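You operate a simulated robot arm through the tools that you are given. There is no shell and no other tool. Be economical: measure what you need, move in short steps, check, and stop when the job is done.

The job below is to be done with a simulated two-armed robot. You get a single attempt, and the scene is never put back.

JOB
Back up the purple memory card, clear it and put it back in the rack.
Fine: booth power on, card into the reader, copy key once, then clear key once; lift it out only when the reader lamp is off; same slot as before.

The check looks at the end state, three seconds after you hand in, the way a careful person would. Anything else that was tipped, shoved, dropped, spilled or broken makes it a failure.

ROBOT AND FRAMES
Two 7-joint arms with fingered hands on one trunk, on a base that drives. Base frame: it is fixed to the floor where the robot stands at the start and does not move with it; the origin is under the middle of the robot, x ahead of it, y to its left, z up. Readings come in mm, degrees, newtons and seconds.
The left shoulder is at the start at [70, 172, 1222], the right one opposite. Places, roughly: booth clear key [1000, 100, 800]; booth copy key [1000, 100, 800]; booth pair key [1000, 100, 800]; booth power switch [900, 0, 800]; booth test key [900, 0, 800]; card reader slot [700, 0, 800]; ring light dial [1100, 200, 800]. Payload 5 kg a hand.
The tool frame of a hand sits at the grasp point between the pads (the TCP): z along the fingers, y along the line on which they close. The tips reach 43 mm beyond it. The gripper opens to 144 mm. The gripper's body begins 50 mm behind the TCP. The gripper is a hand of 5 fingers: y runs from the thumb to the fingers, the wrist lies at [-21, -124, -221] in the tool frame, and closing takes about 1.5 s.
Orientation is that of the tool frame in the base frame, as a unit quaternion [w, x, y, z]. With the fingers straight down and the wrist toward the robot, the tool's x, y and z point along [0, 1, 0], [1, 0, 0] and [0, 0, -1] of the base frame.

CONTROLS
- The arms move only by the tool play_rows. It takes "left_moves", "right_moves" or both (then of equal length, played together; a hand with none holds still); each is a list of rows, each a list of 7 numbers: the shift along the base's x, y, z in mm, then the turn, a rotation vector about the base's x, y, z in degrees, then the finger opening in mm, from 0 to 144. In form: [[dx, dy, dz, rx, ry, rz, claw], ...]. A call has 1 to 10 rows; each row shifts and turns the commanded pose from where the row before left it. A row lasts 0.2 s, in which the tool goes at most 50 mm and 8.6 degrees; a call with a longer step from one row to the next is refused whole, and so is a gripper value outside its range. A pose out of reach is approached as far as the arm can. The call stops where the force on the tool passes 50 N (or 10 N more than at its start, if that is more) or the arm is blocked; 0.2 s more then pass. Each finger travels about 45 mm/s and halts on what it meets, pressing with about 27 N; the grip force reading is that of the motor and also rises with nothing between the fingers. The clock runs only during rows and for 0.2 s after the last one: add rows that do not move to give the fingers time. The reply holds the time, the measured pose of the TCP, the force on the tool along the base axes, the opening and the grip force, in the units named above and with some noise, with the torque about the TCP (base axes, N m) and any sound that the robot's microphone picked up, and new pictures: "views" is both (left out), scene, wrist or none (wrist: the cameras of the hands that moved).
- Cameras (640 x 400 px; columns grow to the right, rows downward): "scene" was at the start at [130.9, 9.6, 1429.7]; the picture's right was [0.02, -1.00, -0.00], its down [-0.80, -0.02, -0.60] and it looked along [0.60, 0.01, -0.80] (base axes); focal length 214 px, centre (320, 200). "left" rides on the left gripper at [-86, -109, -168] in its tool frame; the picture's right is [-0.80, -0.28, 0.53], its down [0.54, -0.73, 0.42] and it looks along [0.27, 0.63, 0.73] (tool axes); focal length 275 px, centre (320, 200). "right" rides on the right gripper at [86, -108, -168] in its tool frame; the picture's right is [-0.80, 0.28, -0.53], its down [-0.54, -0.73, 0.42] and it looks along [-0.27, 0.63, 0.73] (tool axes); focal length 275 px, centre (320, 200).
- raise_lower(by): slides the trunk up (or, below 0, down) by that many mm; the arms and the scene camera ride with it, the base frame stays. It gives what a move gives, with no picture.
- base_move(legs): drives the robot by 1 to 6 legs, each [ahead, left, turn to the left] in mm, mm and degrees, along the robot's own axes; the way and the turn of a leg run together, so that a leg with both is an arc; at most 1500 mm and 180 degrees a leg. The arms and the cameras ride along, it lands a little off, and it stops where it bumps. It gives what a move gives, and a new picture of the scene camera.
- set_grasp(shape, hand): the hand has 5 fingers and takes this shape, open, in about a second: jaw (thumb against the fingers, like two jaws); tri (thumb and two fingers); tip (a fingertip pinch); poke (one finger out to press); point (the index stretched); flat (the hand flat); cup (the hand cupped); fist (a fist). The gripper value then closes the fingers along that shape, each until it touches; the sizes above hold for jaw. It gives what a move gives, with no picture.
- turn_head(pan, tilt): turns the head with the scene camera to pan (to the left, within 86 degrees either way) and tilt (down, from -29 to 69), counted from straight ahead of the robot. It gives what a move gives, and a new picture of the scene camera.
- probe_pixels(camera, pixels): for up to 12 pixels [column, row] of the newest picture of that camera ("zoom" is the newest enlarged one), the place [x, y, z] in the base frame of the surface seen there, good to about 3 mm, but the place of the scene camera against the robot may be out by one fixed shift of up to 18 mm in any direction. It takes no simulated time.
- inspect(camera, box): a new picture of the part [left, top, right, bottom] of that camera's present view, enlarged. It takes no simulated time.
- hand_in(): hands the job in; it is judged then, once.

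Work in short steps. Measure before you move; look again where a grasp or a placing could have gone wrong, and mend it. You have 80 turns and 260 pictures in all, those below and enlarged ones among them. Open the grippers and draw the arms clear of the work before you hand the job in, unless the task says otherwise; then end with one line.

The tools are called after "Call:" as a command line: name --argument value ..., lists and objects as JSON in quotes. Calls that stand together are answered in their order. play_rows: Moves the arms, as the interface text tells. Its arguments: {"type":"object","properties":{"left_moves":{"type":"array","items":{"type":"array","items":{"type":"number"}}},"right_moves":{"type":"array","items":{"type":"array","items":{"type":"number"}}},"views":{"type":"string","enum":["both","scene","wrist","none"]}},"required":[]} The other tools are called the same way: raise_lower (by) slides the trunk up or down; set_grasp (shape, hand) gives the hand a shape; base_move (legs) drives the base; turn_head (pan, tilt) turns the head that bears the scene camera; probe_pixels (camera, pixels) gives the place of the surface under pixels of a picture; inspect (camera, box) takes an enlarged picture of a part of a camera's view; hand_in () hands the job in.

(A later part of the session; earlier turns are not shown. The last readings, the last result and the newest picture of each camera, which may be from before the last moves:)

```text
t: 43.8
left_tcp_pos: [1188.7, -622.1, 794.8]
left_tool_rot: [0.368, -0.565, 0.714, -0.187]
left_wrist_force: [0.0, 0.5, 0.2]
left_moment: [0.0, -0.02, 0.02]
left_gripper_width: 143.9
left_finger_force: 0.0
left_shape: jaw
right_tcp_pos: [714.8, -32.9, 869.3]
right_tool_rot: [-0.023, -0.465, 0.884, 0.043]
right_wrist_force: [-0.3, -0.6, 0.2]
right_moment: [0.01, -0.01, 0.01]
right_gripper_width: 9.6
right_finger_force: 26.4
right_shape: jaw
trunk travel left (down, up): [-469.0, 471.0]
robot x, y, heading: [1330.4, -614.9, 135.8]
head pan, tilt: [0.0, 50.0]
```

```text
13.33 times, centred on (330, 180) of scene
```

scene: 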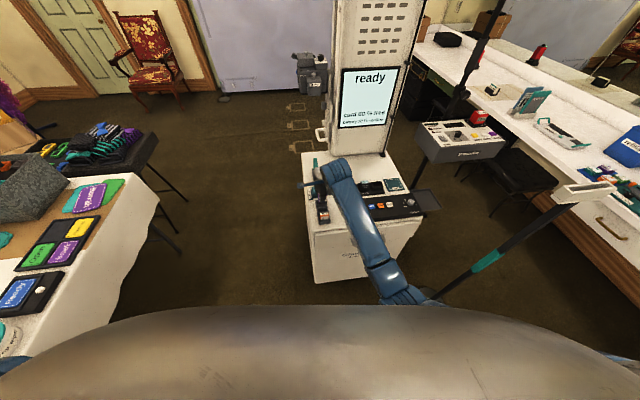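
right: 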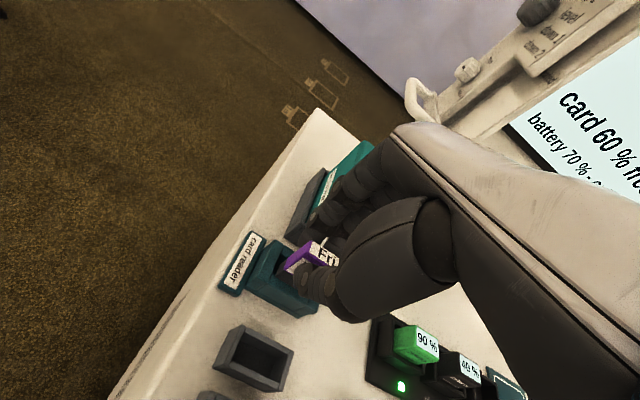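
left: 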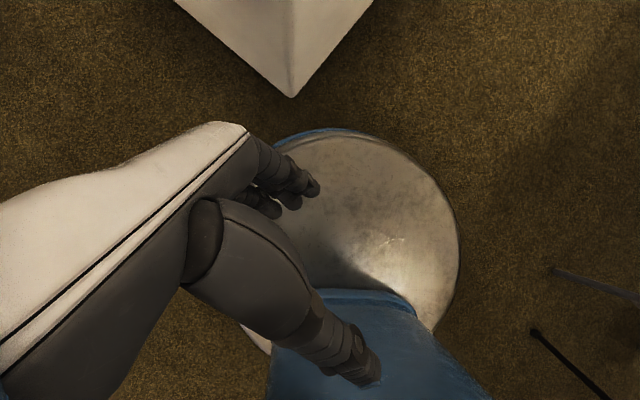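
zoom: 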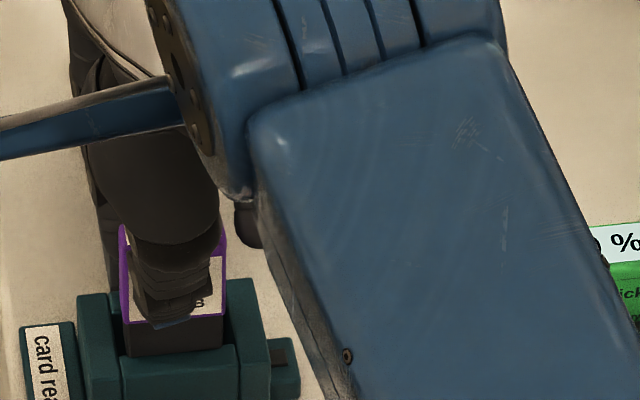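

No contact; the bottom is starting to go in behind the near wall. I continue down in small steps.

Call:
play_rows --right_moves '[[0, 0, -3, 0, 0, 0, 4], [0, 0, -3, 0, 0, 0, 4], [0, 0, -3, 0, 0, 0, 4], [0, 0, -3, 0, 0, 0, 4]]' --views "wrist"

Call:
inspect --camera "right" --box '[250, 220, 330, 300]'

Call:
inspect --camera "scene" --box '[310, 165, 350, 195]'

```text
t: 44.8
left_tcp_pos: [1188.8, -623.1, 795.4]
left_tool_rot: [0.368, -0.565, 0.715, -0.185]
left_wrist_force: [-1.2, 0.4, 0.0]
left_moment: [0.0, -0.02, -0.01]
left_gripper_width: 144.1
left_finger_force: 0.1
left_shape: jaw
right_tcp_pos: [714.5, -32.1, 862.4]
right_tool_rot: [-0.026, -0.465, 0.884, 0.048]
right_wrist_force: [-6.9, 7.6, 31.1]
right_moment: [0.4, 0.36, -0.01]
right_gripper_width: 13.0
right_finger_force: 27.0
right_shape: jaw
trunk travel left (down, up): [-469.0, 471.0]
robot x, y, heading: [1330.5, -615.4, 135.8]
head pan, tilt: [0.0, 50.0]
```

right: 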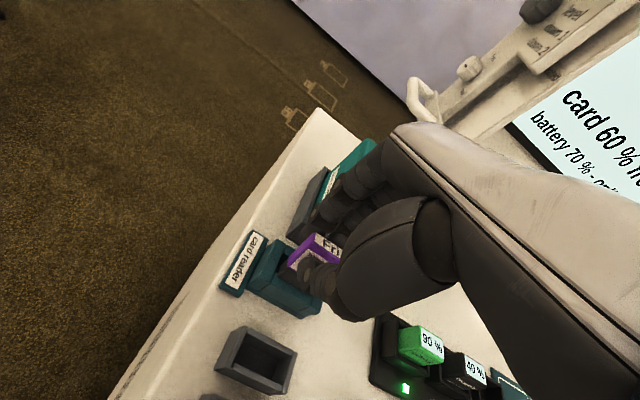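

```text
5.00 times, centred on (290, 260) of right
```

zoom: 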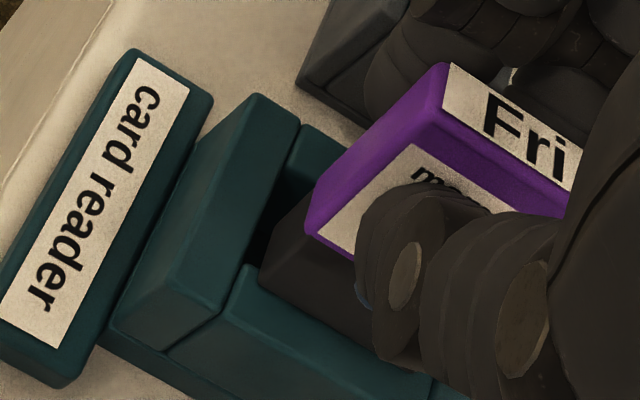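

```text
13.33 times, centred on (330, 180) of scene
```

zoom: 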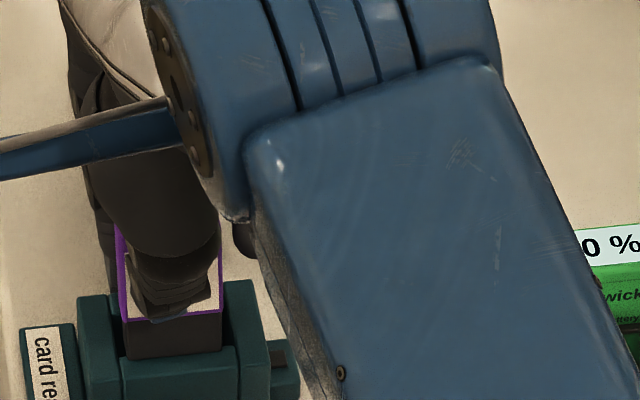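

Contact at 31 N: force and moment indicate the card's bottom caught the near wall rim and tipped in the grip. I raise, then re-measure.

Call:
play_rows --right_moves '[[0, 0, 6, 0, 0, 0, 4], [0, 0, 6, 0, 0, 0, 4], [0, 0, 0, 0, 0, 0, 4]]' --views "wrist"

Call:
inspect --camera "right" --box '[250, 220, 330, 300]'

Call:
inspect --camera "scene" --box '[310, 165, 350, 195]'

```text
t: 45.6
left_tcp_pos: [1188.3, -621.3, 795.0]
left_tool_rot: [0.369, -0.566, 0.714, -0.185]
left_wrist_force: [-0.2, 0.8, 0.7]
left_moment: [0.03, 0.03, 0.01]
left_gripper_width: 143.7
left_finger_force: 0.0
left_shape: jaw
right_tcp_pos: [714.9, -34.1, 865.7]
right_tool_rot: [-0.022, -0.465, 0.884, 0.041]
right_wrist_force: [-0.4, -0.1, 2.3]
right_moment: [0.05, 0.0, -0.02]
right_gripper_width: 11.1
right_finger_force: 26.7
right_shape: jaw
trunk travel left (down, up): [-469.0, 471.0]
robot x, y, heading: [1328.1, -616.9, 135.9]
head pan, tilt: [0.0, 50.0]
```

right: 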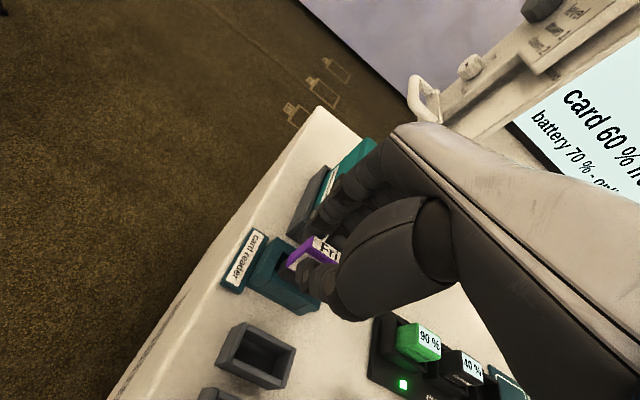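

```text
5.00 times, centred on (290, 260) of right
```

zoom: 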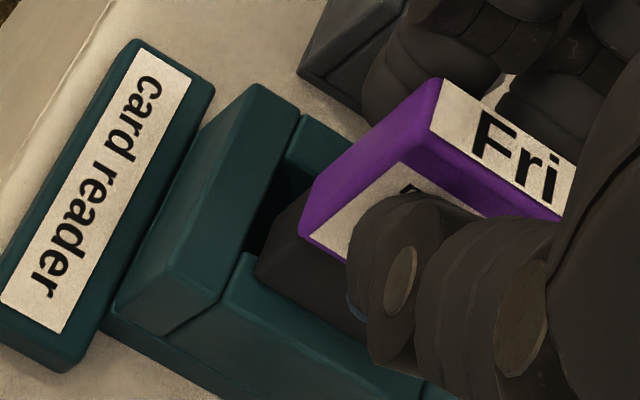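

```text
13.33 times, centred on (330, 180) of scene
```

zoom: 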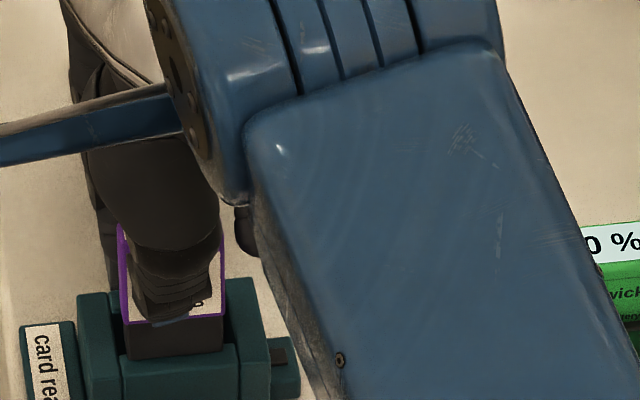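

Card still leans ~5° (bottom back). I raise a bit, turn another 5° to plumb it, with 3 mm back shift to compensate the swing.

Call:
play_rows --right_moves '[[0, 0, 6, 0, 0, 0, 4], [1.2, -0.8, 2, 1.4, 2.05, 0, 4], [1.3, -0.9, 0, 1.45, 2.05, 0, 4], [0, 0, 0, 0, 0, 0, 4]]' --views "wrist"

Call:
inspect --camera "right" --box '[250, 220, 330, 300]'

Call:
inspect --camera "scene" --box '[310, 165, 350, 195]'

```text
t: 46.6
left_tcp_pos: [1187.5, -621.7, 795.4]
left_tool_rot: [0.369, -0.565, 0.714, -0.187]
left_wrist_force: [0.5, 0.3, 1.0]
left_moment: [0.01, -0.03, 0.02]
left_gripper_width: 144.0
left_finger_force: 0.0
left_shape: jaw
right_tcp_pos: [717.2, -33.9, 876.9]
right_tool_rot: [-0.044, -0.465, 0.88, 0.083]
right_wrist_force: [0.8, -0.1, -0.8]
right_moment: [-0.03, 0.0, 0.02]
right_gripper_width: 11.0
right_finger_force: 27.2
right_shape: jaw
trunk travel left (down, up): [-469.0, 471.0]
robot x, y, heading: [1329.2, -613.2, 136.0]
head pan, tilt: [0.0, 50.0]
```

right: 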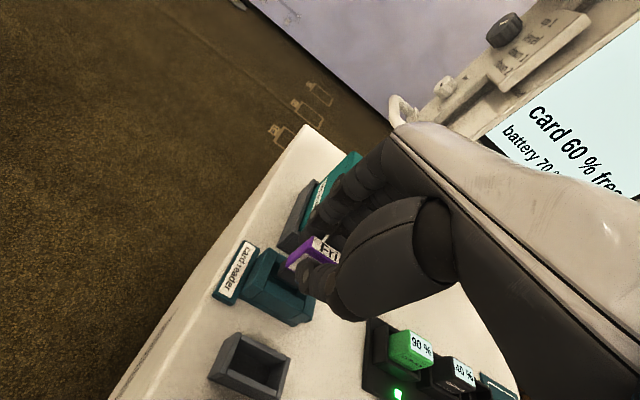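

```text
5.00 times, centred on (290, 260) of right
```

zoom: 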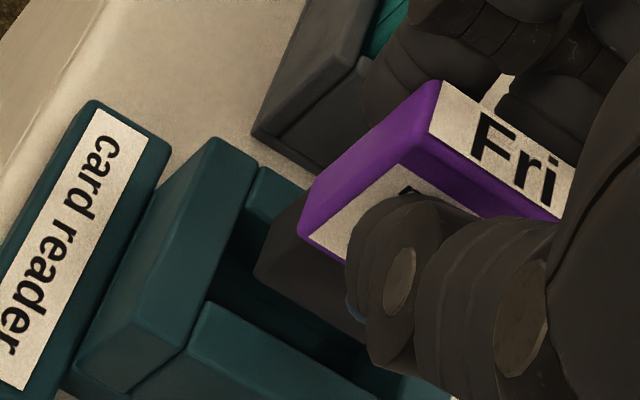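

```text
13.33 times, centred on (330, 180) of scene
```

zoom: 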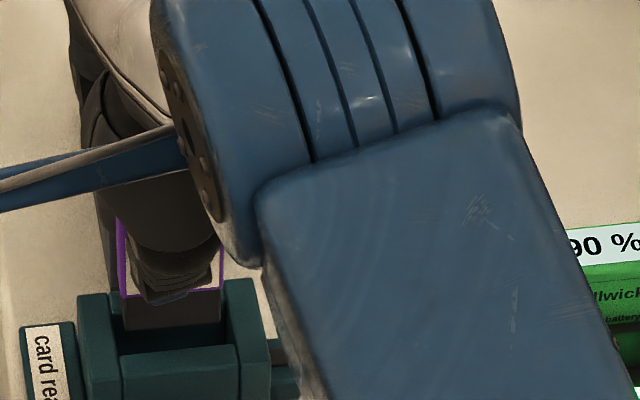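

I probe card top, dark bottom corner, and reader wall edges in this same picture.

Call:
inspect --camera "right" --box '[250, 220, 330, 300]'

Call:
probe_pixels --camera "zoom" --pixels '[[450, 95], [440, 120], [520, 150], [500, 180], [420, 175], [330, 235], [290, 265], [310, 295], [275, 250], [265, 270], [285, 220], [335, 175]]'

Call:
probe_pixels --camera "zoom" --pixels '[[260, 190], [275, 180], [205, 200], [165, 280], [230, 330], [300, 365], [215, 315], [205, 340], [240, 205], [180, 230]]'

```text
5.00 times, centred on (290, 260) of right
```

zoom: 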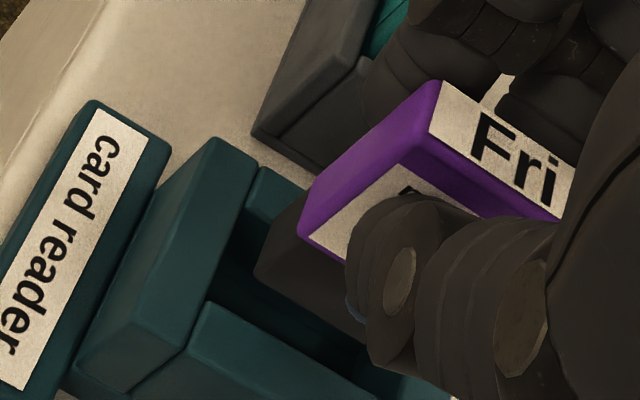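

```text
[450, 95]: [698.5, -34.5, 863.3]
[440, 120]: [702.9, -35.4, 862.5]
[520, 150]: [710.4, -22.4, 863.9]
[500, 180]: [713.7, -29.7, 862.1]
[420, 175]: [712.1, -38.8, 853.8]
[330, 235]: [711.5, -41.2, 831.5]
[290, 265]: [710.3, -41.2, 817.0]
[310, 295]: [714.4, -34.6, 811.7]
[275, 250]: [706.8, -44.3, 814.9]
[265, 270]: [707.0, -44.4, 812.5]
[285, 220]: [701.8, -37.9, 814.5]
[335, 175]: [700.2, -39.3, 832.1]
```

```text
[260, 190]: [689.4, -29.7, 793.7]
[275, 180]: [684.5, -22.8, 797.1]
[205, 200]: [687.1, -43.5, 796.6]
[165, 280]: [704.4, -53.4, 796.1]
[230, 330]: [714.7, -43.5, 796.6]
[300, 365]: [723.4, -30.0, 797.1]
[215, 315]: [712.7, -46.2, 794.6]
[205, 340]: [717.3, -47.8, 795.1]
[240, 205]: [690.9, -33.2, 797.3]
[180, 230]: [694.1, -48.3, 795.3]
```

The card is now plumb: near face f≈-602, opening spans f -605.5…-582, and its left face is right at the left wall (u 374.7 vs 375). I shift 1.8 mm forward and 2.2 mm right, then lower slowly.

Call:
play_rows --right_moves '[[-0.2, 2.8, 0, 0, 0, 0, 4], [0, 0, -4, 0, 0, 0, 4], [0, 0, -4, 0, 0, 0, 4], [0, 0, -3, 0, 0, 0, 4], [0, 0, -3, 0, 0, 0, 4]]' --views "wrist"

Call:
inspect --camera "right" --box '[250, 220, 330, 300]'

Call:
inspect --camera "scene" --box '[310, 165, 350, 195]'

```text
t: 47.8
left_tcp_pos: [1188.8, -622.2, 794.9]
left_tool_rot: [0.368, -0.565, 0.715, -0.187]
left_wrist_force: [0.5, 0.6, 0.5]
left_moment: [-0.01, -0.02, -0.02]
left_gripper_width: 144.1
left_finger_force: 0.0
left_shape: jaw
right_tcp_pos: [717.4, -30.9, 862.3]
right_tool_rot: [-0.044, -0.463, 0.881, 0.081]
right_wrist_force: [-0.3, -0.2, 1.1]
right_moment: [0.05, 0.01, 0.01]
right_gripper_width: 11.1
right_finger_force: 26.9
right_shape: jaw
trunk travel left (down, up): [-469.0, 471.0]
robot x, y, heading: [1330.3, -616.0, 135.9]
head pan, tilt: [0.0, 50.0]
```

right: 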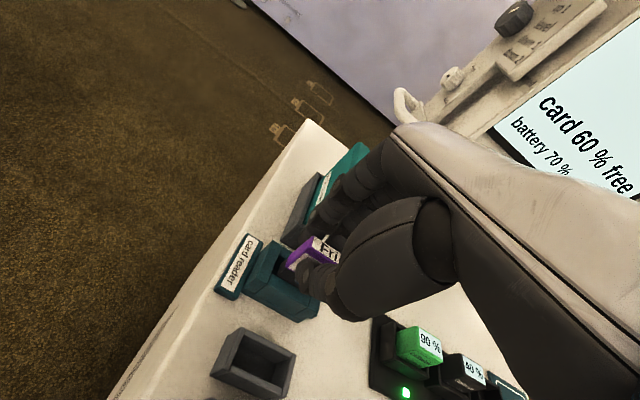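

```text
5.00 times, centred on (290, 260) of right
```

zoom: 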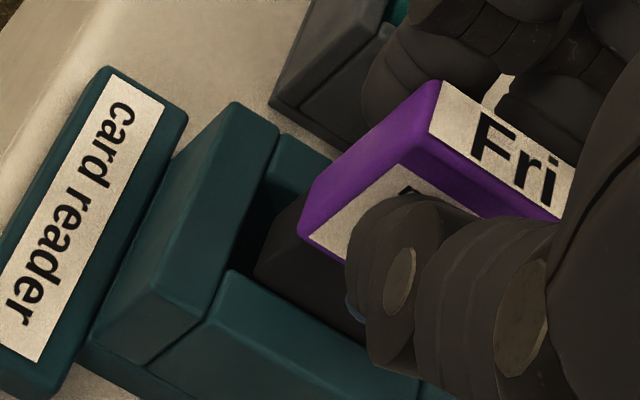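

```text
13.33 times, centred on (330, 180) of scene
```

zoom: 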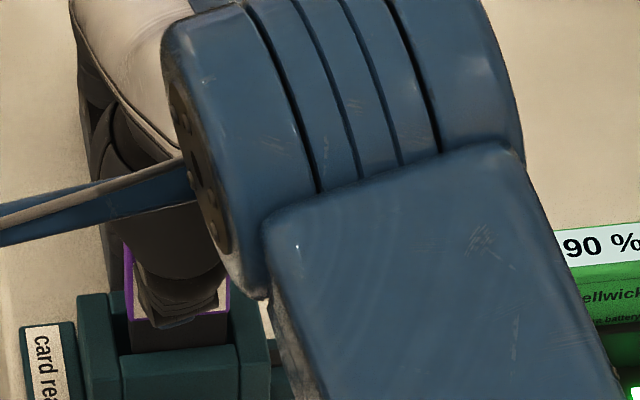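

Force only 1 N and gaps on the visible sides. I continue down 2 mm per row.

Call:
play_rows --right_moves '[[0, 0, -2, 0, 0, 0, 4], [0, 0, -2, 0, 0, 0, 4], [0, 0, -2, 0, 0, 0, 4]]' --views "wrist"

Call:
inspect --camera "right" --box '[250, 220, 330, 300]'

```text
t: 48.6
left_tcp_pos: [1186.9, -622.3, 795.1]
left_tool_rot: [0.369, -0.565, 0.714, -0.187]
left_wrist_force: [-0.1, 0.0, -0.5]
left_moment: [-0.03, -0.03, 0.02]
left_gripper_width: 143.8
left_finger_force: 0.1
left_shape: jaw
right_tcp_pos: [715.7, -31.5, 856.2]
right_tool_rot: [-0.043, -0.462, 0.882, 0.082]
right_wrist_force: [-0.3, 0.3, 0.6]
right_moment: [-0.07, -0.01, -0.02]
right_gripper_width: 10.8
right_finger_force: 26.4
right_shape: jaw
trunk travel left (down, up): [-469.0, 471.0]
robot x, y, heading: [1329.4, -616.4, 135.8]
head pan, tilt: [0.0, 50.0]
```

right: 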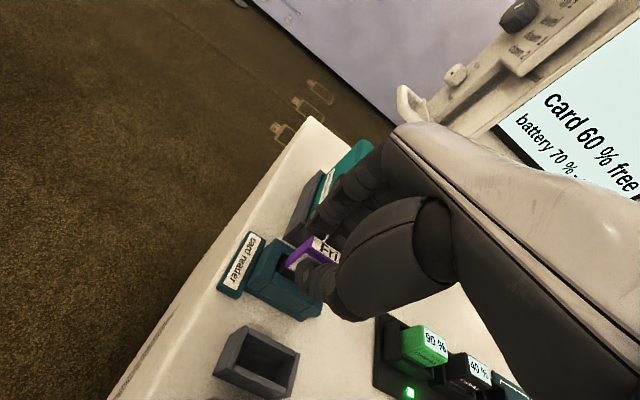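

```text
5.00 times, centred on (290, 260) of right
```

zoom: 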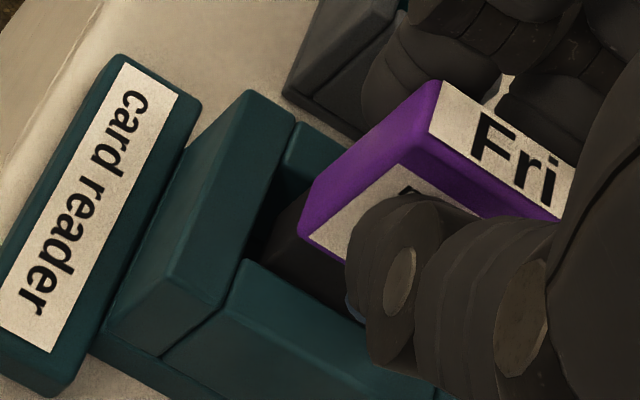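

It is going in freely (0.6 N, 6 mm lower). I continue until it bottoms.

Call:
play_rows --right_moves '[[0, 0, -3, 0, 0, 0, 4], [0, 0, -3, 0, 0, 0, 4], [0, 0, -3, 0, 0, 0, 4]]' --views "wrist"

Call:
inspect --camera "right" --box '[250, 220, 330, 300]'

Call:
inspect --camera "scene" --box '[310, 165, 350, 195]'

```text
t: 49.4
left_tcp_pos: [1188.6, -622.5, 795.1]
left_tool_rot: [0.368, -0.565, 0.714, -0.187]
left_wrist_force: [0.4, -0.6, -0.1]
left_moment: [0.01, 0.02, -0.02]
left_gripper_width: 144.1
left_finger_force: 0.1
left_shape: jaw
right_tcp_pos: [717.4, -30.9, 849.1]
right_tool_rot: [-0.044, -0.463, 0.881, 0.082]
right_wrist_force: [0.0, 0.3, 0.2]
right_moment: [-0.01, 0.0, -0.03]
right_gripper_width: 11.1
right_finger_force: 26.8
right_shape: jaw
trunk travel left (down, up): [-469.0, 471.0]
robot x, y, heading: [1330.9, -612.7, 135.9]
head pan, tilt: [0.0, 50.0]
```

right: 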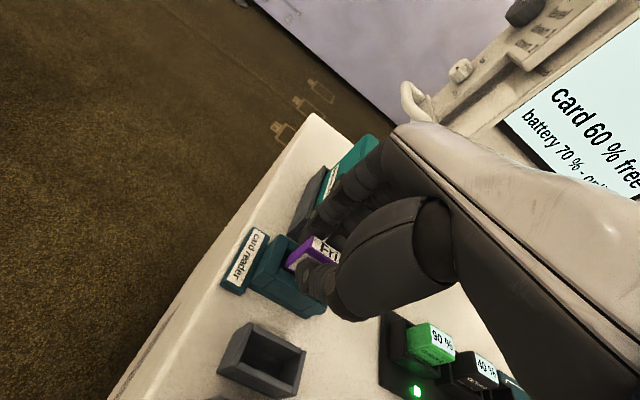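

```text
5.00 times, centred on (290, 260) of right
```

zoom: 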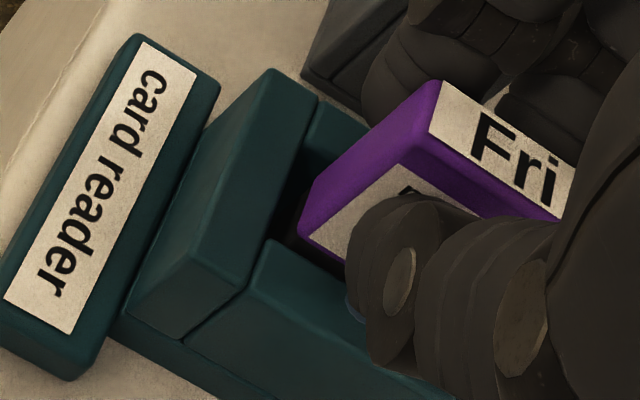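

```text
13.33 times, centred on (330, 180) of scene
```

zoom: 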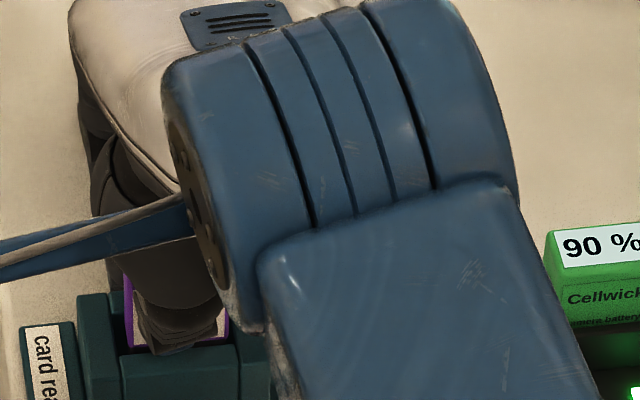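

About 18 mm in. I lower 3 mm more and open gently to release.

Call:
play_rows --right_moves '[[0, 0, -3, 0, 0, 0, 4], [0, 0, 0, 0, 0, 0, 12], [0, 0, 0, 0, 0, 0, 18], [0, 0, 0, 0, 0, 0, 26], [0, 0, 0, 0, 0, 0, 34], [0, 0, 0, 0, 0, 0, 36]]' --views "wrist"

Call:
inspect --camera "right" --box '[250, 220, 330, 300]'

```text
t: 50.8
left_tcp_pos: [1187.7, -621.7, 794.3]
left_tool_rot: [0.368, -0.565, 0.714, -0.186]
left_wrist_force: [0.0, 0.0, -1.1]
left_moment: [-0.01, 0.02, 0.01]
left_gripper_width: 144.2
left_finger_force: 0.0
left_shape: jaw
right_tcp_pos: [716.4, -32.1, 845.9]
right_tool_rot: [-0.044, -0.463, 0.881, 0.081]
right_wrist_force: [0.8, 0.5, -0.1]
right_moment: [0.04, 0.0, 0.03]
right_gripper_width: 35.6
right_finger_force: 0.1
right_shape: jaw
trunk travel left (down, up): [-469.0, 471.0]
robot x, y, heading: [1327.6, -614.6, 135.8]
head pan, tilt: [0.0, 50.0]
```

right: 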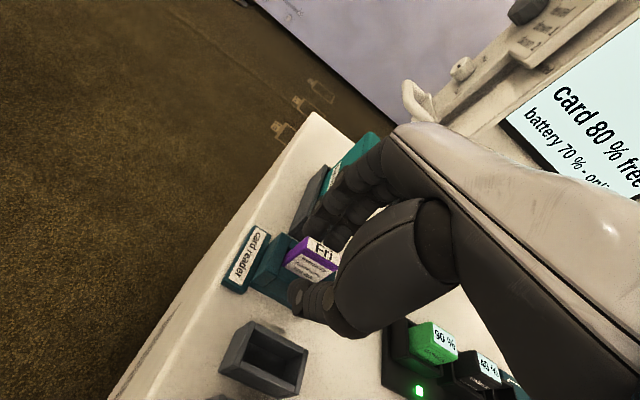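

```text
5.00 times, centred on (290, 260) of right
```

zoom: 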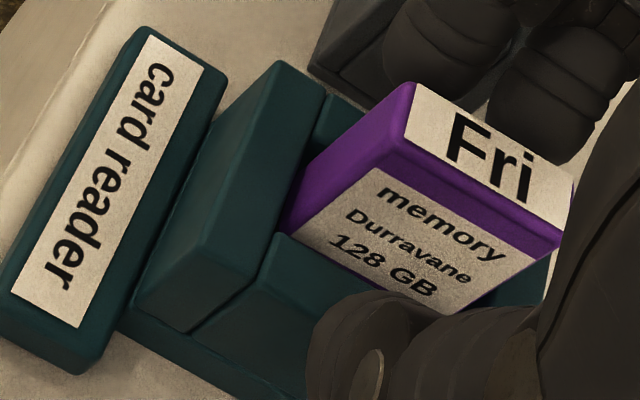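

The screen now reads "card 80 % free": the card registers. I raise the hand clear, undo the tilt and look at the screen and lamp.

Call:
play_rows --right_moves '[[0, 0, 20, 0, 0, 0, 36], [0, 0, 30, 0, 0, 0, 36], [0, 0, 40, 0, 0, 0, 60], [0, 0, 30, -2.85, -4.1, 0, 60], [30, 5, 20, -2.85, -4.1, 0, 60], [40, 10, 0, 0, 0, 0, 60], [40, 10, 0, 0, 0, 0, 60], [40, 10, 0, 0, 0, 0, 60]]'

Call:
inspect --camera "scene" --box '[290, 60, 430, 220]'

Call:
set_grasp --hand "right" --shape "poke"

```text
t: 52.6
left_tcp_pos: [1189.2, -622.5, 796.0]
left_tool_rot: [0.368, -0.566, 0.714, -0.186]
left_wrist_force: [0.2, 0.0, 0.0]
left_moment: [0.01, 0.07, 0.04]
left_gripper_width: 143.9
left_finger_force: 0.1
left_shape: jaw
right_tcp_pos: [868.1, 3.7, 985.2]
right_tool_rot: [-0.005, -0.466, 0.885, 0.005]
right_wrist_force: [-0.7, 0.1, 0.3]
right_moment: [-0.01, 0.02, 0.0]
right_gripper_width: 59.9
right_finger_force: 0.1
right_shape: jaw
trunk travel left (down, up): [-469.0, 471.0]
robot x, y, heading: [1329.1, -619.2, 135.8]
head pan, tilt: [0.0, 50.0]
```

scene: 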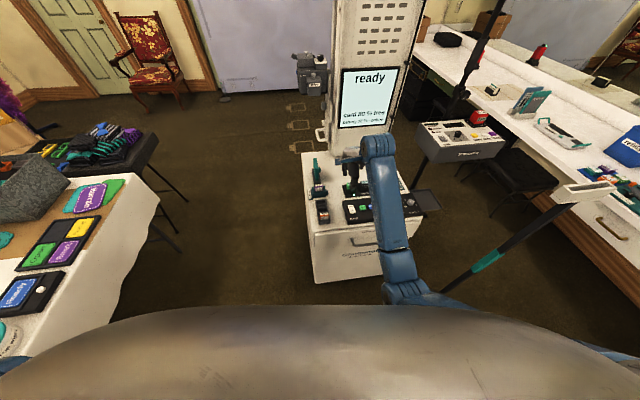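
right: 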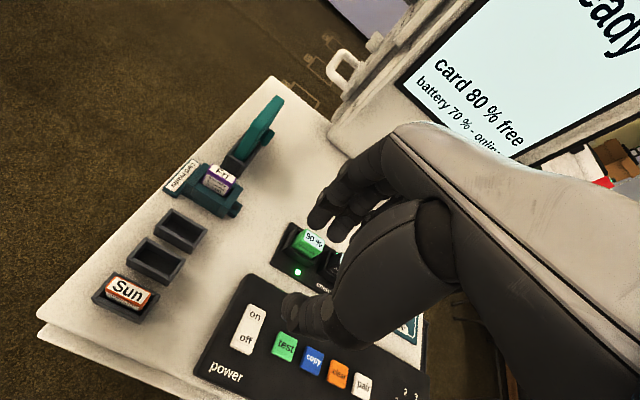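

```text
2.50 times, centred on (360, 140) of scene
```

zoom: 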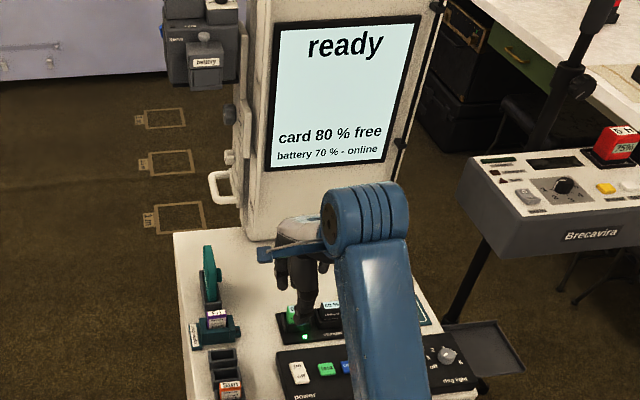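

```text
t: 53.5
left_tcp_pos: [1188.6, -622.2, 795.1]
left_tool_rot: [0.368, -0.566, 0.714, -0.186]
left_wrist_force: [0.0, 0.6, -0.7]
left_moment: [-0.01, -0.03, 0.0]
left_gripper_width: 144.0
left_finger_force: 0.0
left_shape: jaw
right_tcp_pos: [866.3, 3.0, 984.7]
right_tool_rot: [-0.003, -0.465, 0.885, 0.004]
right_wrist_force: [-0.1, -0.2, 0.8]
right_moment: [-0.02, 0.03, 0.01]
right_gripper_width: 0.0
right_finger_force: 0.1
right_shape: poke
trunk travel left (down, up): [-469.0, 471.0]
robot x, y, heading: [1327.2, -618.9, 136.1]
head pan, tilt: [0.0, 50.0]
```

Wrist picture shows keys test (285,345), copy (312,360), clear (338,375). I zoom and probe them.

Call:
inspect --camera "right" --box '[230, 300, 390, 400]'

Call:
probe_pixels --camera "right" --pixels '[[285, 346], [312, 360], [338, 375], [363, 387], [306, 353], [318, 370], [332, 368], [344, 384], [280, 338], [290, 355]]'

```text
4.00 times, centred on (310, 350) of right
```

zoom: 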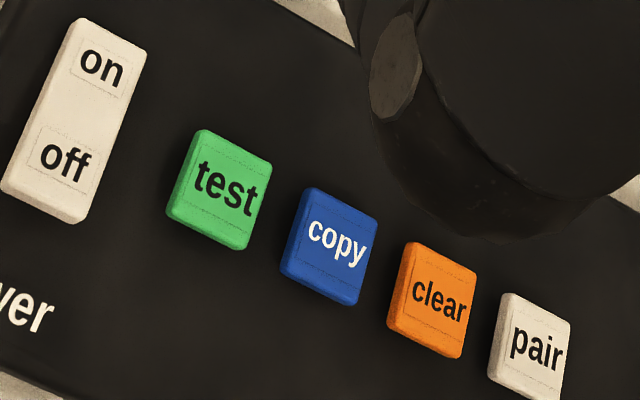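

```text
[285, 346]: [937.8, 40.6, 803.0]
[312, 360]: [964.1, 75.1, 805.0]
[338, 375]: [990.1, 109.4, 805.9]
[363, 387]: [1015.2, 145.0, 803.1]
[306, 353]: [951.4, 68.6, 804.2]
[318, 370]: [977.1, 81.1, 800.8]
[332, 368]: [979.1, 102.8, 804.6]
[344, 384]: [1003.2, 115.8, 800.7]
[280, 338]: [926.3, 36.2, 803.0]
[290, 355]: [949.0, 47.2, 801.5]
```

Key centres: copy ≈(963,75), clear ≈(989.5,109). I move the fingertip above copy at a hover height.

Call:
play_rows --right_moves '[[34.3, 26.5, 0, 0, 0, 0, 0], [34.3, 26.5, 0, 0, 0, 0, 0], [34.3, 26.5, 0, 0, 0, 0, 0], [0, 0, -40, 0, 0, 0, 0], [0, 0, -40, 0, 0, 0, 0], [0, 0, -40, 0, 0, 0, 0], [0, 0, 0, 0, 0, 0, 0]]'

Call:
inspect --camera "right" --box '[230, 200, 350, 300]'

Call:
inspect --camera "scene" --box '[310, 160, 430, 240]'

```text
t: 55.1
left_tcp_pos: [1188.2, -622.8, 795.1]
left_tool_rot: [0.369, -0.565, 0.714, -0.186]
left_wrist_force: [0.1, 0.0, -1.0]
left_moment: [0.03, 0.0, 0.0]
left_gripper_width: 143.7
left_finger_force: 0.1
left_shape: jaw
right_tcp_pos: [970.3, 82.9, 865.9]
right_tool_rot: [-0.003, -0.465, 0.885, 0.005]
right_wrist_force: [-0.4, -1.1, 0.1]
right_moment: [0.0, -0.03, 0.02]
right_gripper_width: 0.0
right_finger_force: 0.1
right_shape: poke
trunk travel left (down, up): [-469.0, 471.0]
robot x, y, heading: [1331.2, -614.1, 135.8]
head pan, tilt: [0.0, 50.0]
```

scene: 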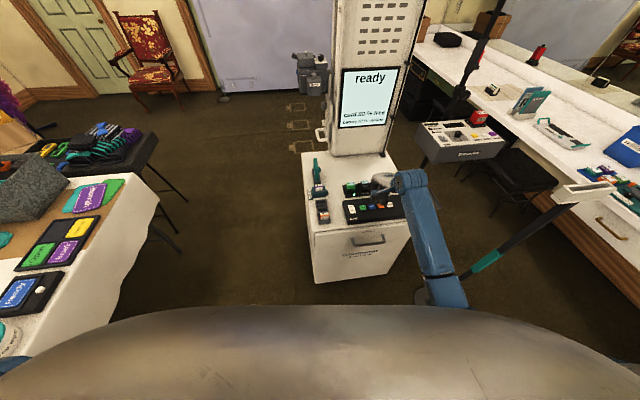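
right: 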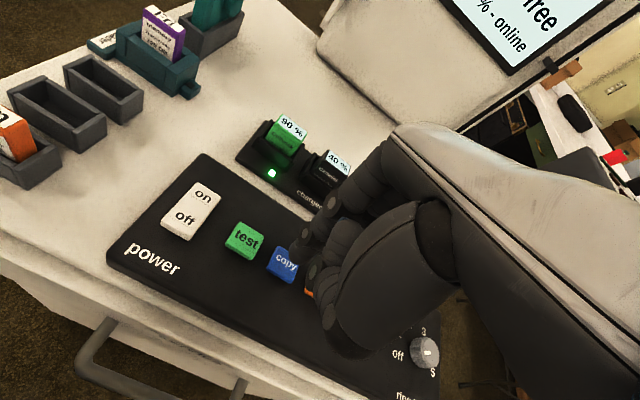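

```text
4.00 times, centred on (290, 250) of right
```

zoom: 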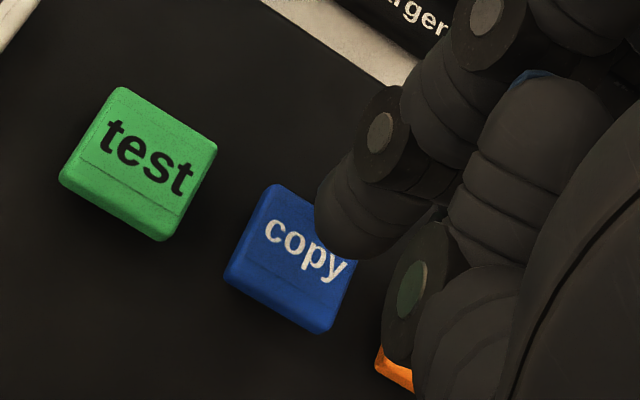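

```text
5.00 times, centred on (370, 200) of scene
```

zoom: 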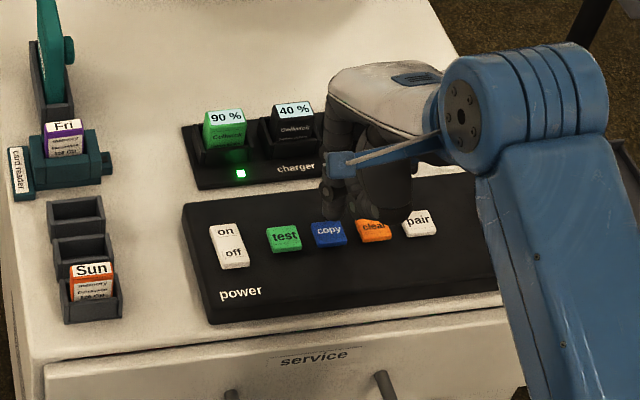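

A second digit (zoom (410,290)) hangs near the clear key; I probe its height against the fingertip's.

Call:
inspect --camera "right" --box '[270, 230, 350, 320]'

Call:
probe_pixels --camera "zoom" --pixels '[[325, 180], [300, 240], [280, 270], [310, 285], [350, 220], [380, 350], [420, 320], [290, 130], [270, 120], [200, 130], [180, 100], [245, 110]]'

```text
4.44 times, centred on (310, 275) of right
```

zoom: 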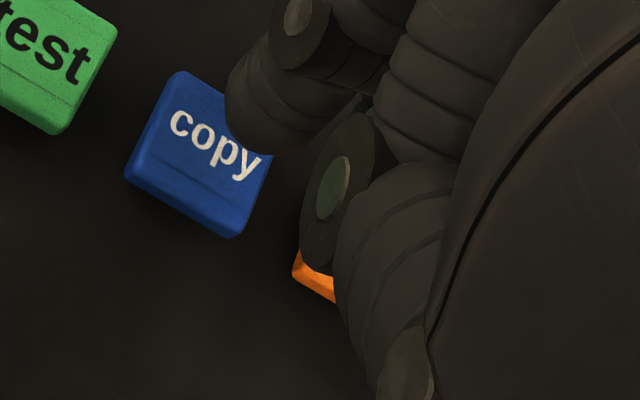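

```text
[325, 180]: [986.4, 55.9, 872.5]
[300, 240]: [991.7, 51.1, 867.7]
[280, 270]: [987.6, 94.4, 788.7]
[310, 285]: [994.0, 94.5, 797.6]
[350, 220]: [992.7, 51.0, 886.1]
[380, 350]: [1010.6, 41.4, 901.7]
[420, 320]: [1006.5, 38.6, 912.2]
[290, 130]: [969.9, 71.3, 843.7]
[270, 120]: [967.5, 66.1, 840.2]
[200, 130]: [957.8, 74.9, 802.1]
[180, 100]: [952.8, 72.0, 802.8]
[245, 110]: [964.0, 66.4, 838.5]
```

The other digit is ~30 mm above the fingertip, so it's safe. I press copy with a slow descent.

Call:
play_rows --right_moves '[[0, 0, -12, 0, 0, 0, 0], [0, 0, -8, 0, 0, 0, 0], [0, 0, -2, 0, 0, 0, 0], [0, 0, -2, 0, 0, 0, 0], [0, 0, -2, 0, 0, 0, 0], [0, 0, -2, 0, 0, 0, 0]]'

Call:
inspect --camera "scene" --box '[300, 60, 420, 220]'

```text
t: 56.5
left_tcp_pos: [1188.4, -623.7, 794.9]
left_tool_rot: [0.369, -0.566, 0.714, -0.186]
left_wrist_force: [-0.2, 0.7, -0.1]
left_moment: [-0.01, 0.01, -0.03]
left_gripper_width: 144.0
left_finger_force: 0.1
left_shape: jaw
right_tcp_pos: [969.9, 82.4, 839.8]
right_tool_rot: [-0.005, -0.465, 0.885, 0.007]
right_wrist_force: [1.6, 0.0, 19.7]
right_moment: [0.0, 0.17, 0.0]
right_gripper_width: 0.0
right_finger_force: 0.1
right_shape: poke
trunk travel left (down, up): [-469.0, 471.0]
robot x, y, heading: [1331.3, -617.8, 135.8]
head pan, tilt: [0.0, 50.0]
heard: click
```

scene: 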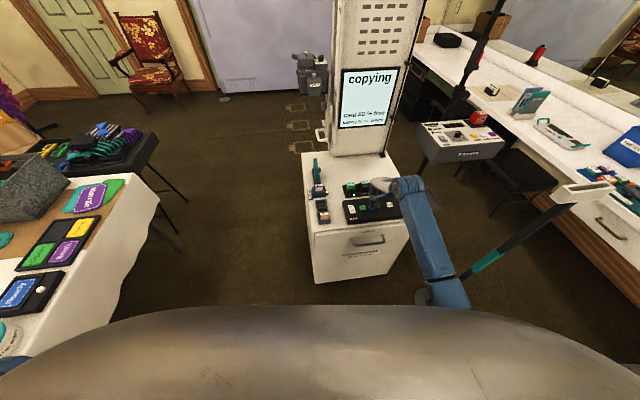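
right: 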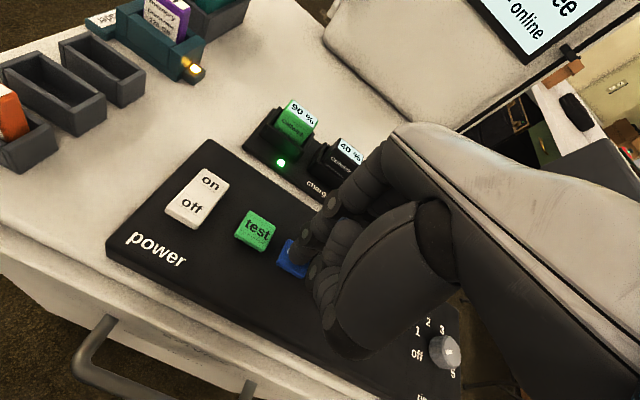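

```text
2.50 times, centred on (360, 140) of scene
```

zoom: 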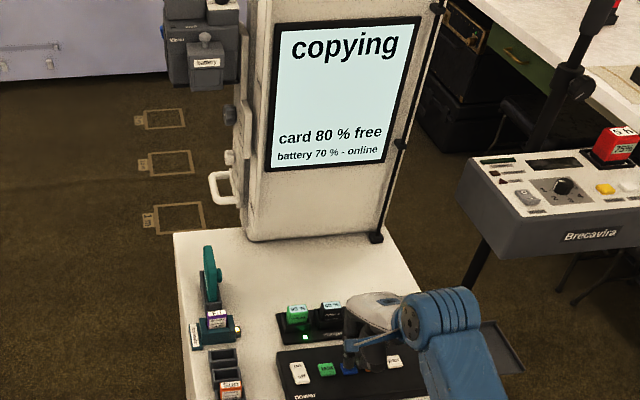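

"Click", the screen shows "copying" and the reader lamp is lit. I lift the finger, move above clear, and wait for the copy to finish.

Call:
play_rows --right_moves '[[0, 0, 25, 0, 0, 0, 0], [0, 0, 10, 0, 0, 0, 0], [13, 17, 0, 0, 0, 0, 0], [13, 17, 0, 0, 0, 0, 0], [0, 0, 0, 0, 0, 0, 0], [0, 0, 0, 0, 0, 0, 0], [0, 0, 0, 0, 0, 0, 0], [0, 0, 0, 0, 0, 0, 0], [0, 0, 0, 0, 0, 0, 0], [0, 0, 0, 0, 0, 0, 0]]'

Call:
inspect --camera "scene" --box '[300, 60, 420, 220]'

Call:
inspect --camera "right" --box '[220, 200, 350, 300]'

```text
t: 58.7
left_tcp_pos: [1189.0, -622.9, 794.8]
left_tool_rot: [0.369, -0.565, 0.714, -0.186]
left_wrist_force: [0.6, 0.0, -0.4]
left_moment: [0.01, 0.0, 0.0]
left_gripper_width: 144.1
left_finger_force: 0.0
left_shape: jaw
right_tcp_pos: [996.0, 114.5, 873.4]
right_tool_rot: [-0.003, -0.465, 0.885, 0.005]
right_wrist_force: [0.1, 0.7, -0.1]
right_moment: [-0.01, 0.03, 0.0]
right_gripper_width: 0.1
right_finger_force: 0.1
right_shape: poke
trunk travel left (down, up): [-469.0, 471.0]
robot x, y, heading: [1331.6, -614.5, 135.6]
head pan, tilt: [0.0, 50.0]
```

scene: 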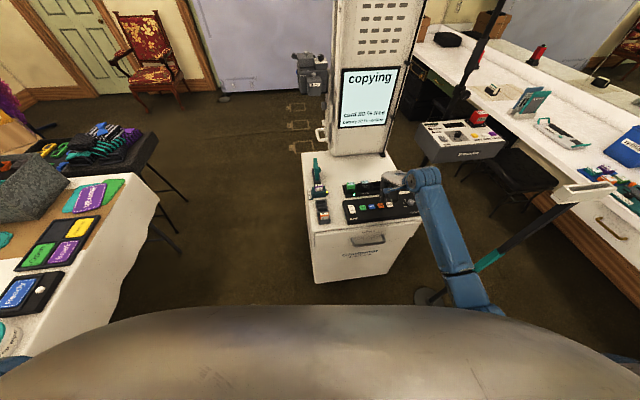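
right: 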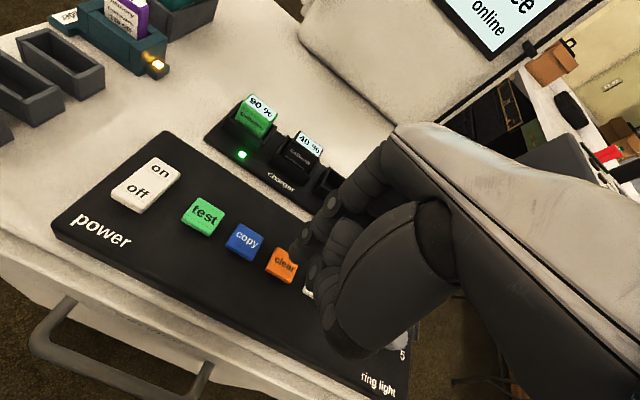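

```text
2.50 times, centred on (360, 140) of scene
```

zoom: 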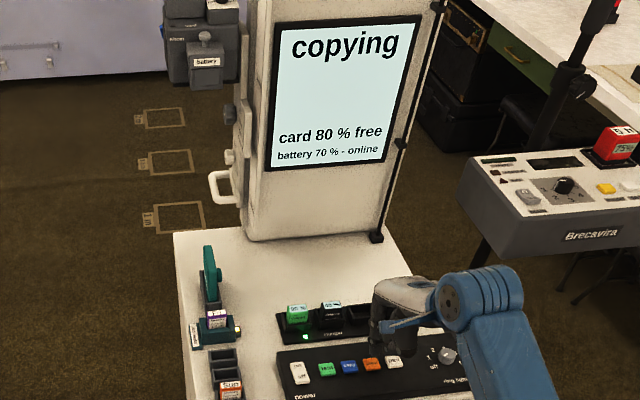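

```text
4.00 times, centred on (285, 250) of right
```

zoom: 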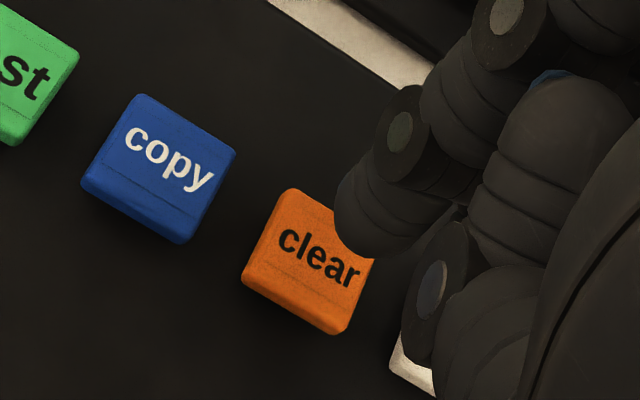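

Still copying (lamp orange); the finger is well placed above clear. I wait.

Call:
play_rows --right_moves '[[0, 0, 0, 0, 0, 0, 0], [0, 0, 0, 0, 0, 0, 0], [0, 0, 0, 0, 0, 0, 0], [0, 0, 0, 0, 0, 0, 0], [0, 0, 0, 0, 0, 0, 0], [0, 0, 0, 0, 0, 0, 0], [0, 0, 0, 0, 0, 0, 0], [0, 0, 0, 0, 0, 0, 0], [0, 0, 0, 0, 0, 0, 0], [0, 0, 0, 0, 0, 0, 0]]'

```text
t: 60.9
left_tcp_pos: [1188.8, -622.2, 795.2]
left_tool_rot: [0.369, -0.565, 0.714, -0.186]
left_wrist_force: [0.1, -0.4, -0.3]
left_moment: [0.03, 0.04, 0.02]
left_gripper_width: 143.9
left_finger_force: 0.1
left_shape: jaw
right_tcp_pos: [996.2, 114.7, 871.6]
right_tool_rot: [-0.003, -0.465, 0.885, 0.005]
right_wrist_force: [-0.5, -1.2, 0.8]
right_moment: [0.02, -0.03, 0.01]
right_gripper_width: 0.0
right_finger_force: 0.0
right_shape: poke
trunk travel left (down, up): [-469.0, 471.0]
robot x, y, heading: [1326.6, -614.5, 135.7]
head pan, tilt: [0.0, 50.0]
```

scene: 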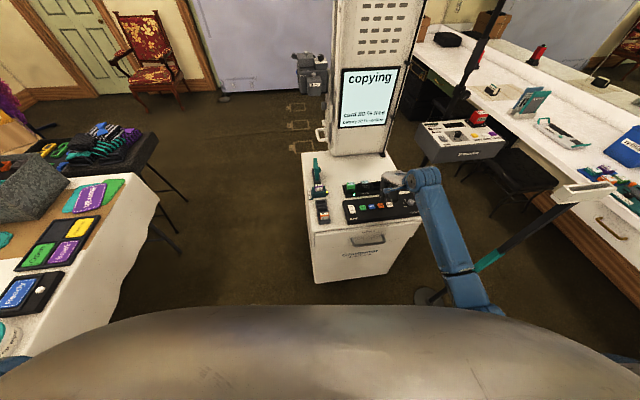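
right: 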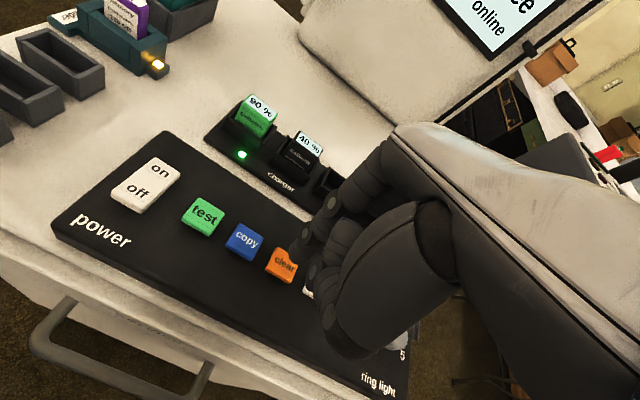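

Lamp at (155,65) is still on; I wait more.

Call:
play_rows --right_moves '[[0, 0, 0, 0, 0, 0, 0], [0, 0, 0, 0, 0, 0, 0], [0, 0, 0, 0, 0, 0, 0], [0, 0, 0, 0, 0, 0, 0], [0, 0, 0, 0, 0, 0, 0], [0, 0, 0, 0, 0, 0, 0], [0, 0, 0, 0, 0, 0, 0], [0, 0, 0, 0, 0, 0, 0], [0, 0, 0, 0, 0, 0, 0], [0, 0, 0, 0, 0, 0, 0]]' --views "none"

Call:
play_rows --right_moves '[[0, 0, 0, 0, 0, 0, 0], [0, 0, 0, 0, 0, 0, 0], [0, 0, 0, 0, 0, 0, 0], [0, 0, 0, 0, 0, 0, 0], [0, 0, 0, 0, 0, 0, 0], [0, 0, 0, 0, 0, 0, 0], [0, 0, 0, 0, 0, 0, 0], [0, 0, 0, 0, 0, 0, 0], [0, 0, 0, 0, 0, 0, 0], [0, 0, 0, 0, 0, 0, 0]]'

```text
t: 63.1
left_tcp_pos: [1188.0, -621.7, 796.0]
left_tool_rot: [0.369, -0.566, 0.713, -0.187]
left_wrist_force: [-0.3, -0.8, -0.6]
left_moment: [0.0, -0.03, 0.01]
left_gripper_width: 144.1
left_finger_force: 0.0
left_shape: jaw
right_tcp_pos: [996.0, 116.3, 871.3]
right_tool_rot: [-0.004, -0.465, 0.885, 0.004]
right_wrist_force: [-1.2, 0.0, 0.5]
right_moment: [0.03, 0.03, 0.0]
right_gripper_width: 0.1
right_finger_force: 0.0
right_shape: poke
trunk travel left (down, up): [-469.0, 471.0]
robot x, y, heading: [1328.8, -614.0, 135.7]
head pan, tilt: [0.0, 50.0]
```

```text
t: 65.3
left_tcp_pos: [1188.7, -622.1, 794.9]
left_tool_rot: [0.369, -0.566, 0.713, -0.187]
left_wrist_force: [0.0, 0.3, 0.0]
left_moment: [-0.01, 0.0, -0.03]
left_gripper_width: 143.6
left_finger_force: 0.0
left_shape: jaw
right_tcp_pos: [996.5, 115.4, 871.4]
right_tool_rot: [-0.003, -0.464, 0.886, 0.004]
right_wrist_force: [0.8, 0.2, -0.8]
right_moment: [-0.01, 0.03, 0.01]
right_gripper_width: 0.1
right_finger_force: 0.0
right_shape: poke
trunk travel left (down, up): [-469.0, 471.0]
robot x, y, heading: [1327.4, -615.8, 135.9]
head pan, tilt: [0.0, 50.0]
```

scene: 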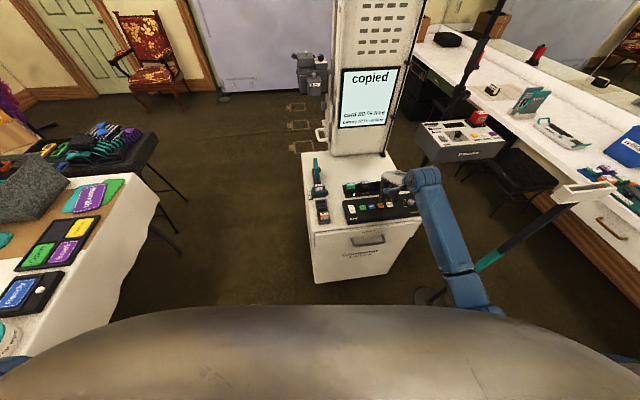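
right: 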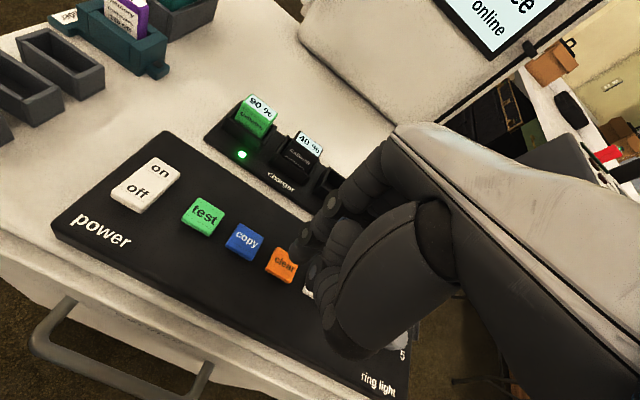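

The screen says "copied" and the lamp is off. Now I press clear once.

Call:
play_rows --right_moves '[[0, 0, -17, 0, 0, 0, 0], [0, 0, -9, 0, 0, 0, 0], [0, 0, -2, 0, 0, 0, 0], [0, 0, -2, 0, 0, 0, 0], [0, 0, -2, 0, 0, 0, 0], [0, 0, -2, 0, 0, 0, 0]]'

Call:
inspect --camera "scene" --box '[300, 60, 420, 220]'

```text
t: 66.7
left_tcp_pos: [1188.3, -622.5, 796.3]
left_tool_rot: [0.369, -0.565, 0.714, -0.186]
left_wrist_force: [0.2, 0.8, -0.1]
left_moment: [0.0, -0.01, 0.01]
left_gripper_width: 143.9
left_finger_force: 0.1
left_shape: jaw
right_tcp_pos: [995.4, 116.9, 840.4]
right_tool_rot: [-0.004, -0.465, 0.885, 0.006]
right_wrist_force: [0.2, -1.5, 12.7]
right_moment: [-0.09, 0.11, 0.01]
right_gripper_width: 0.3
right_finger_force: 0.1
right_shape: poke
trunk travel left (down, up): [-469.0, 471.0]
robot x, y, heading: [1329.0, -613.6, 135.6]
head pan, tilt: [0.0, 50.0]
heard: click
```

scene: 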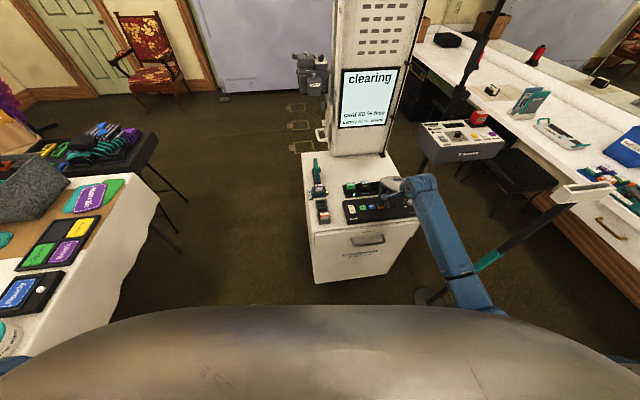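
right: 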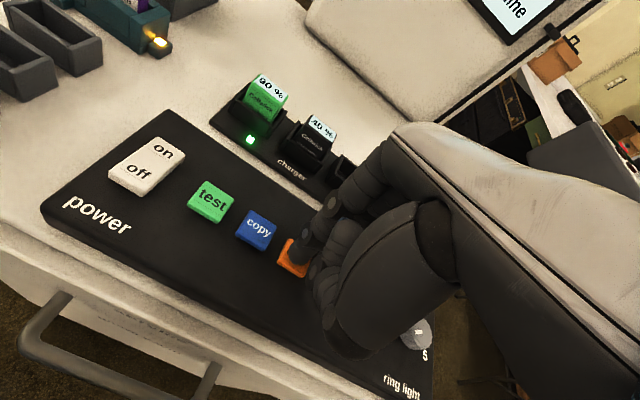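

```text
2.50 times, centred on (360, 140) of scene
```

zoom: 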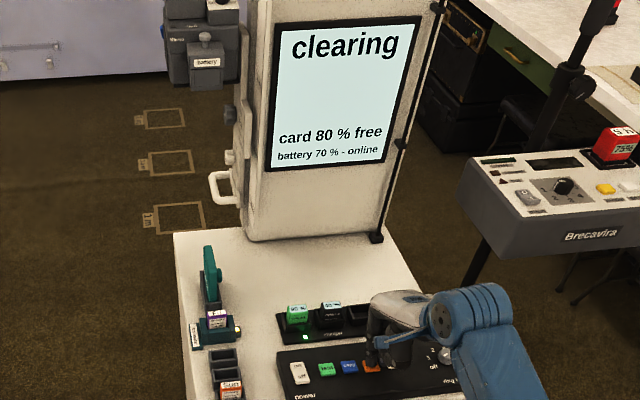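

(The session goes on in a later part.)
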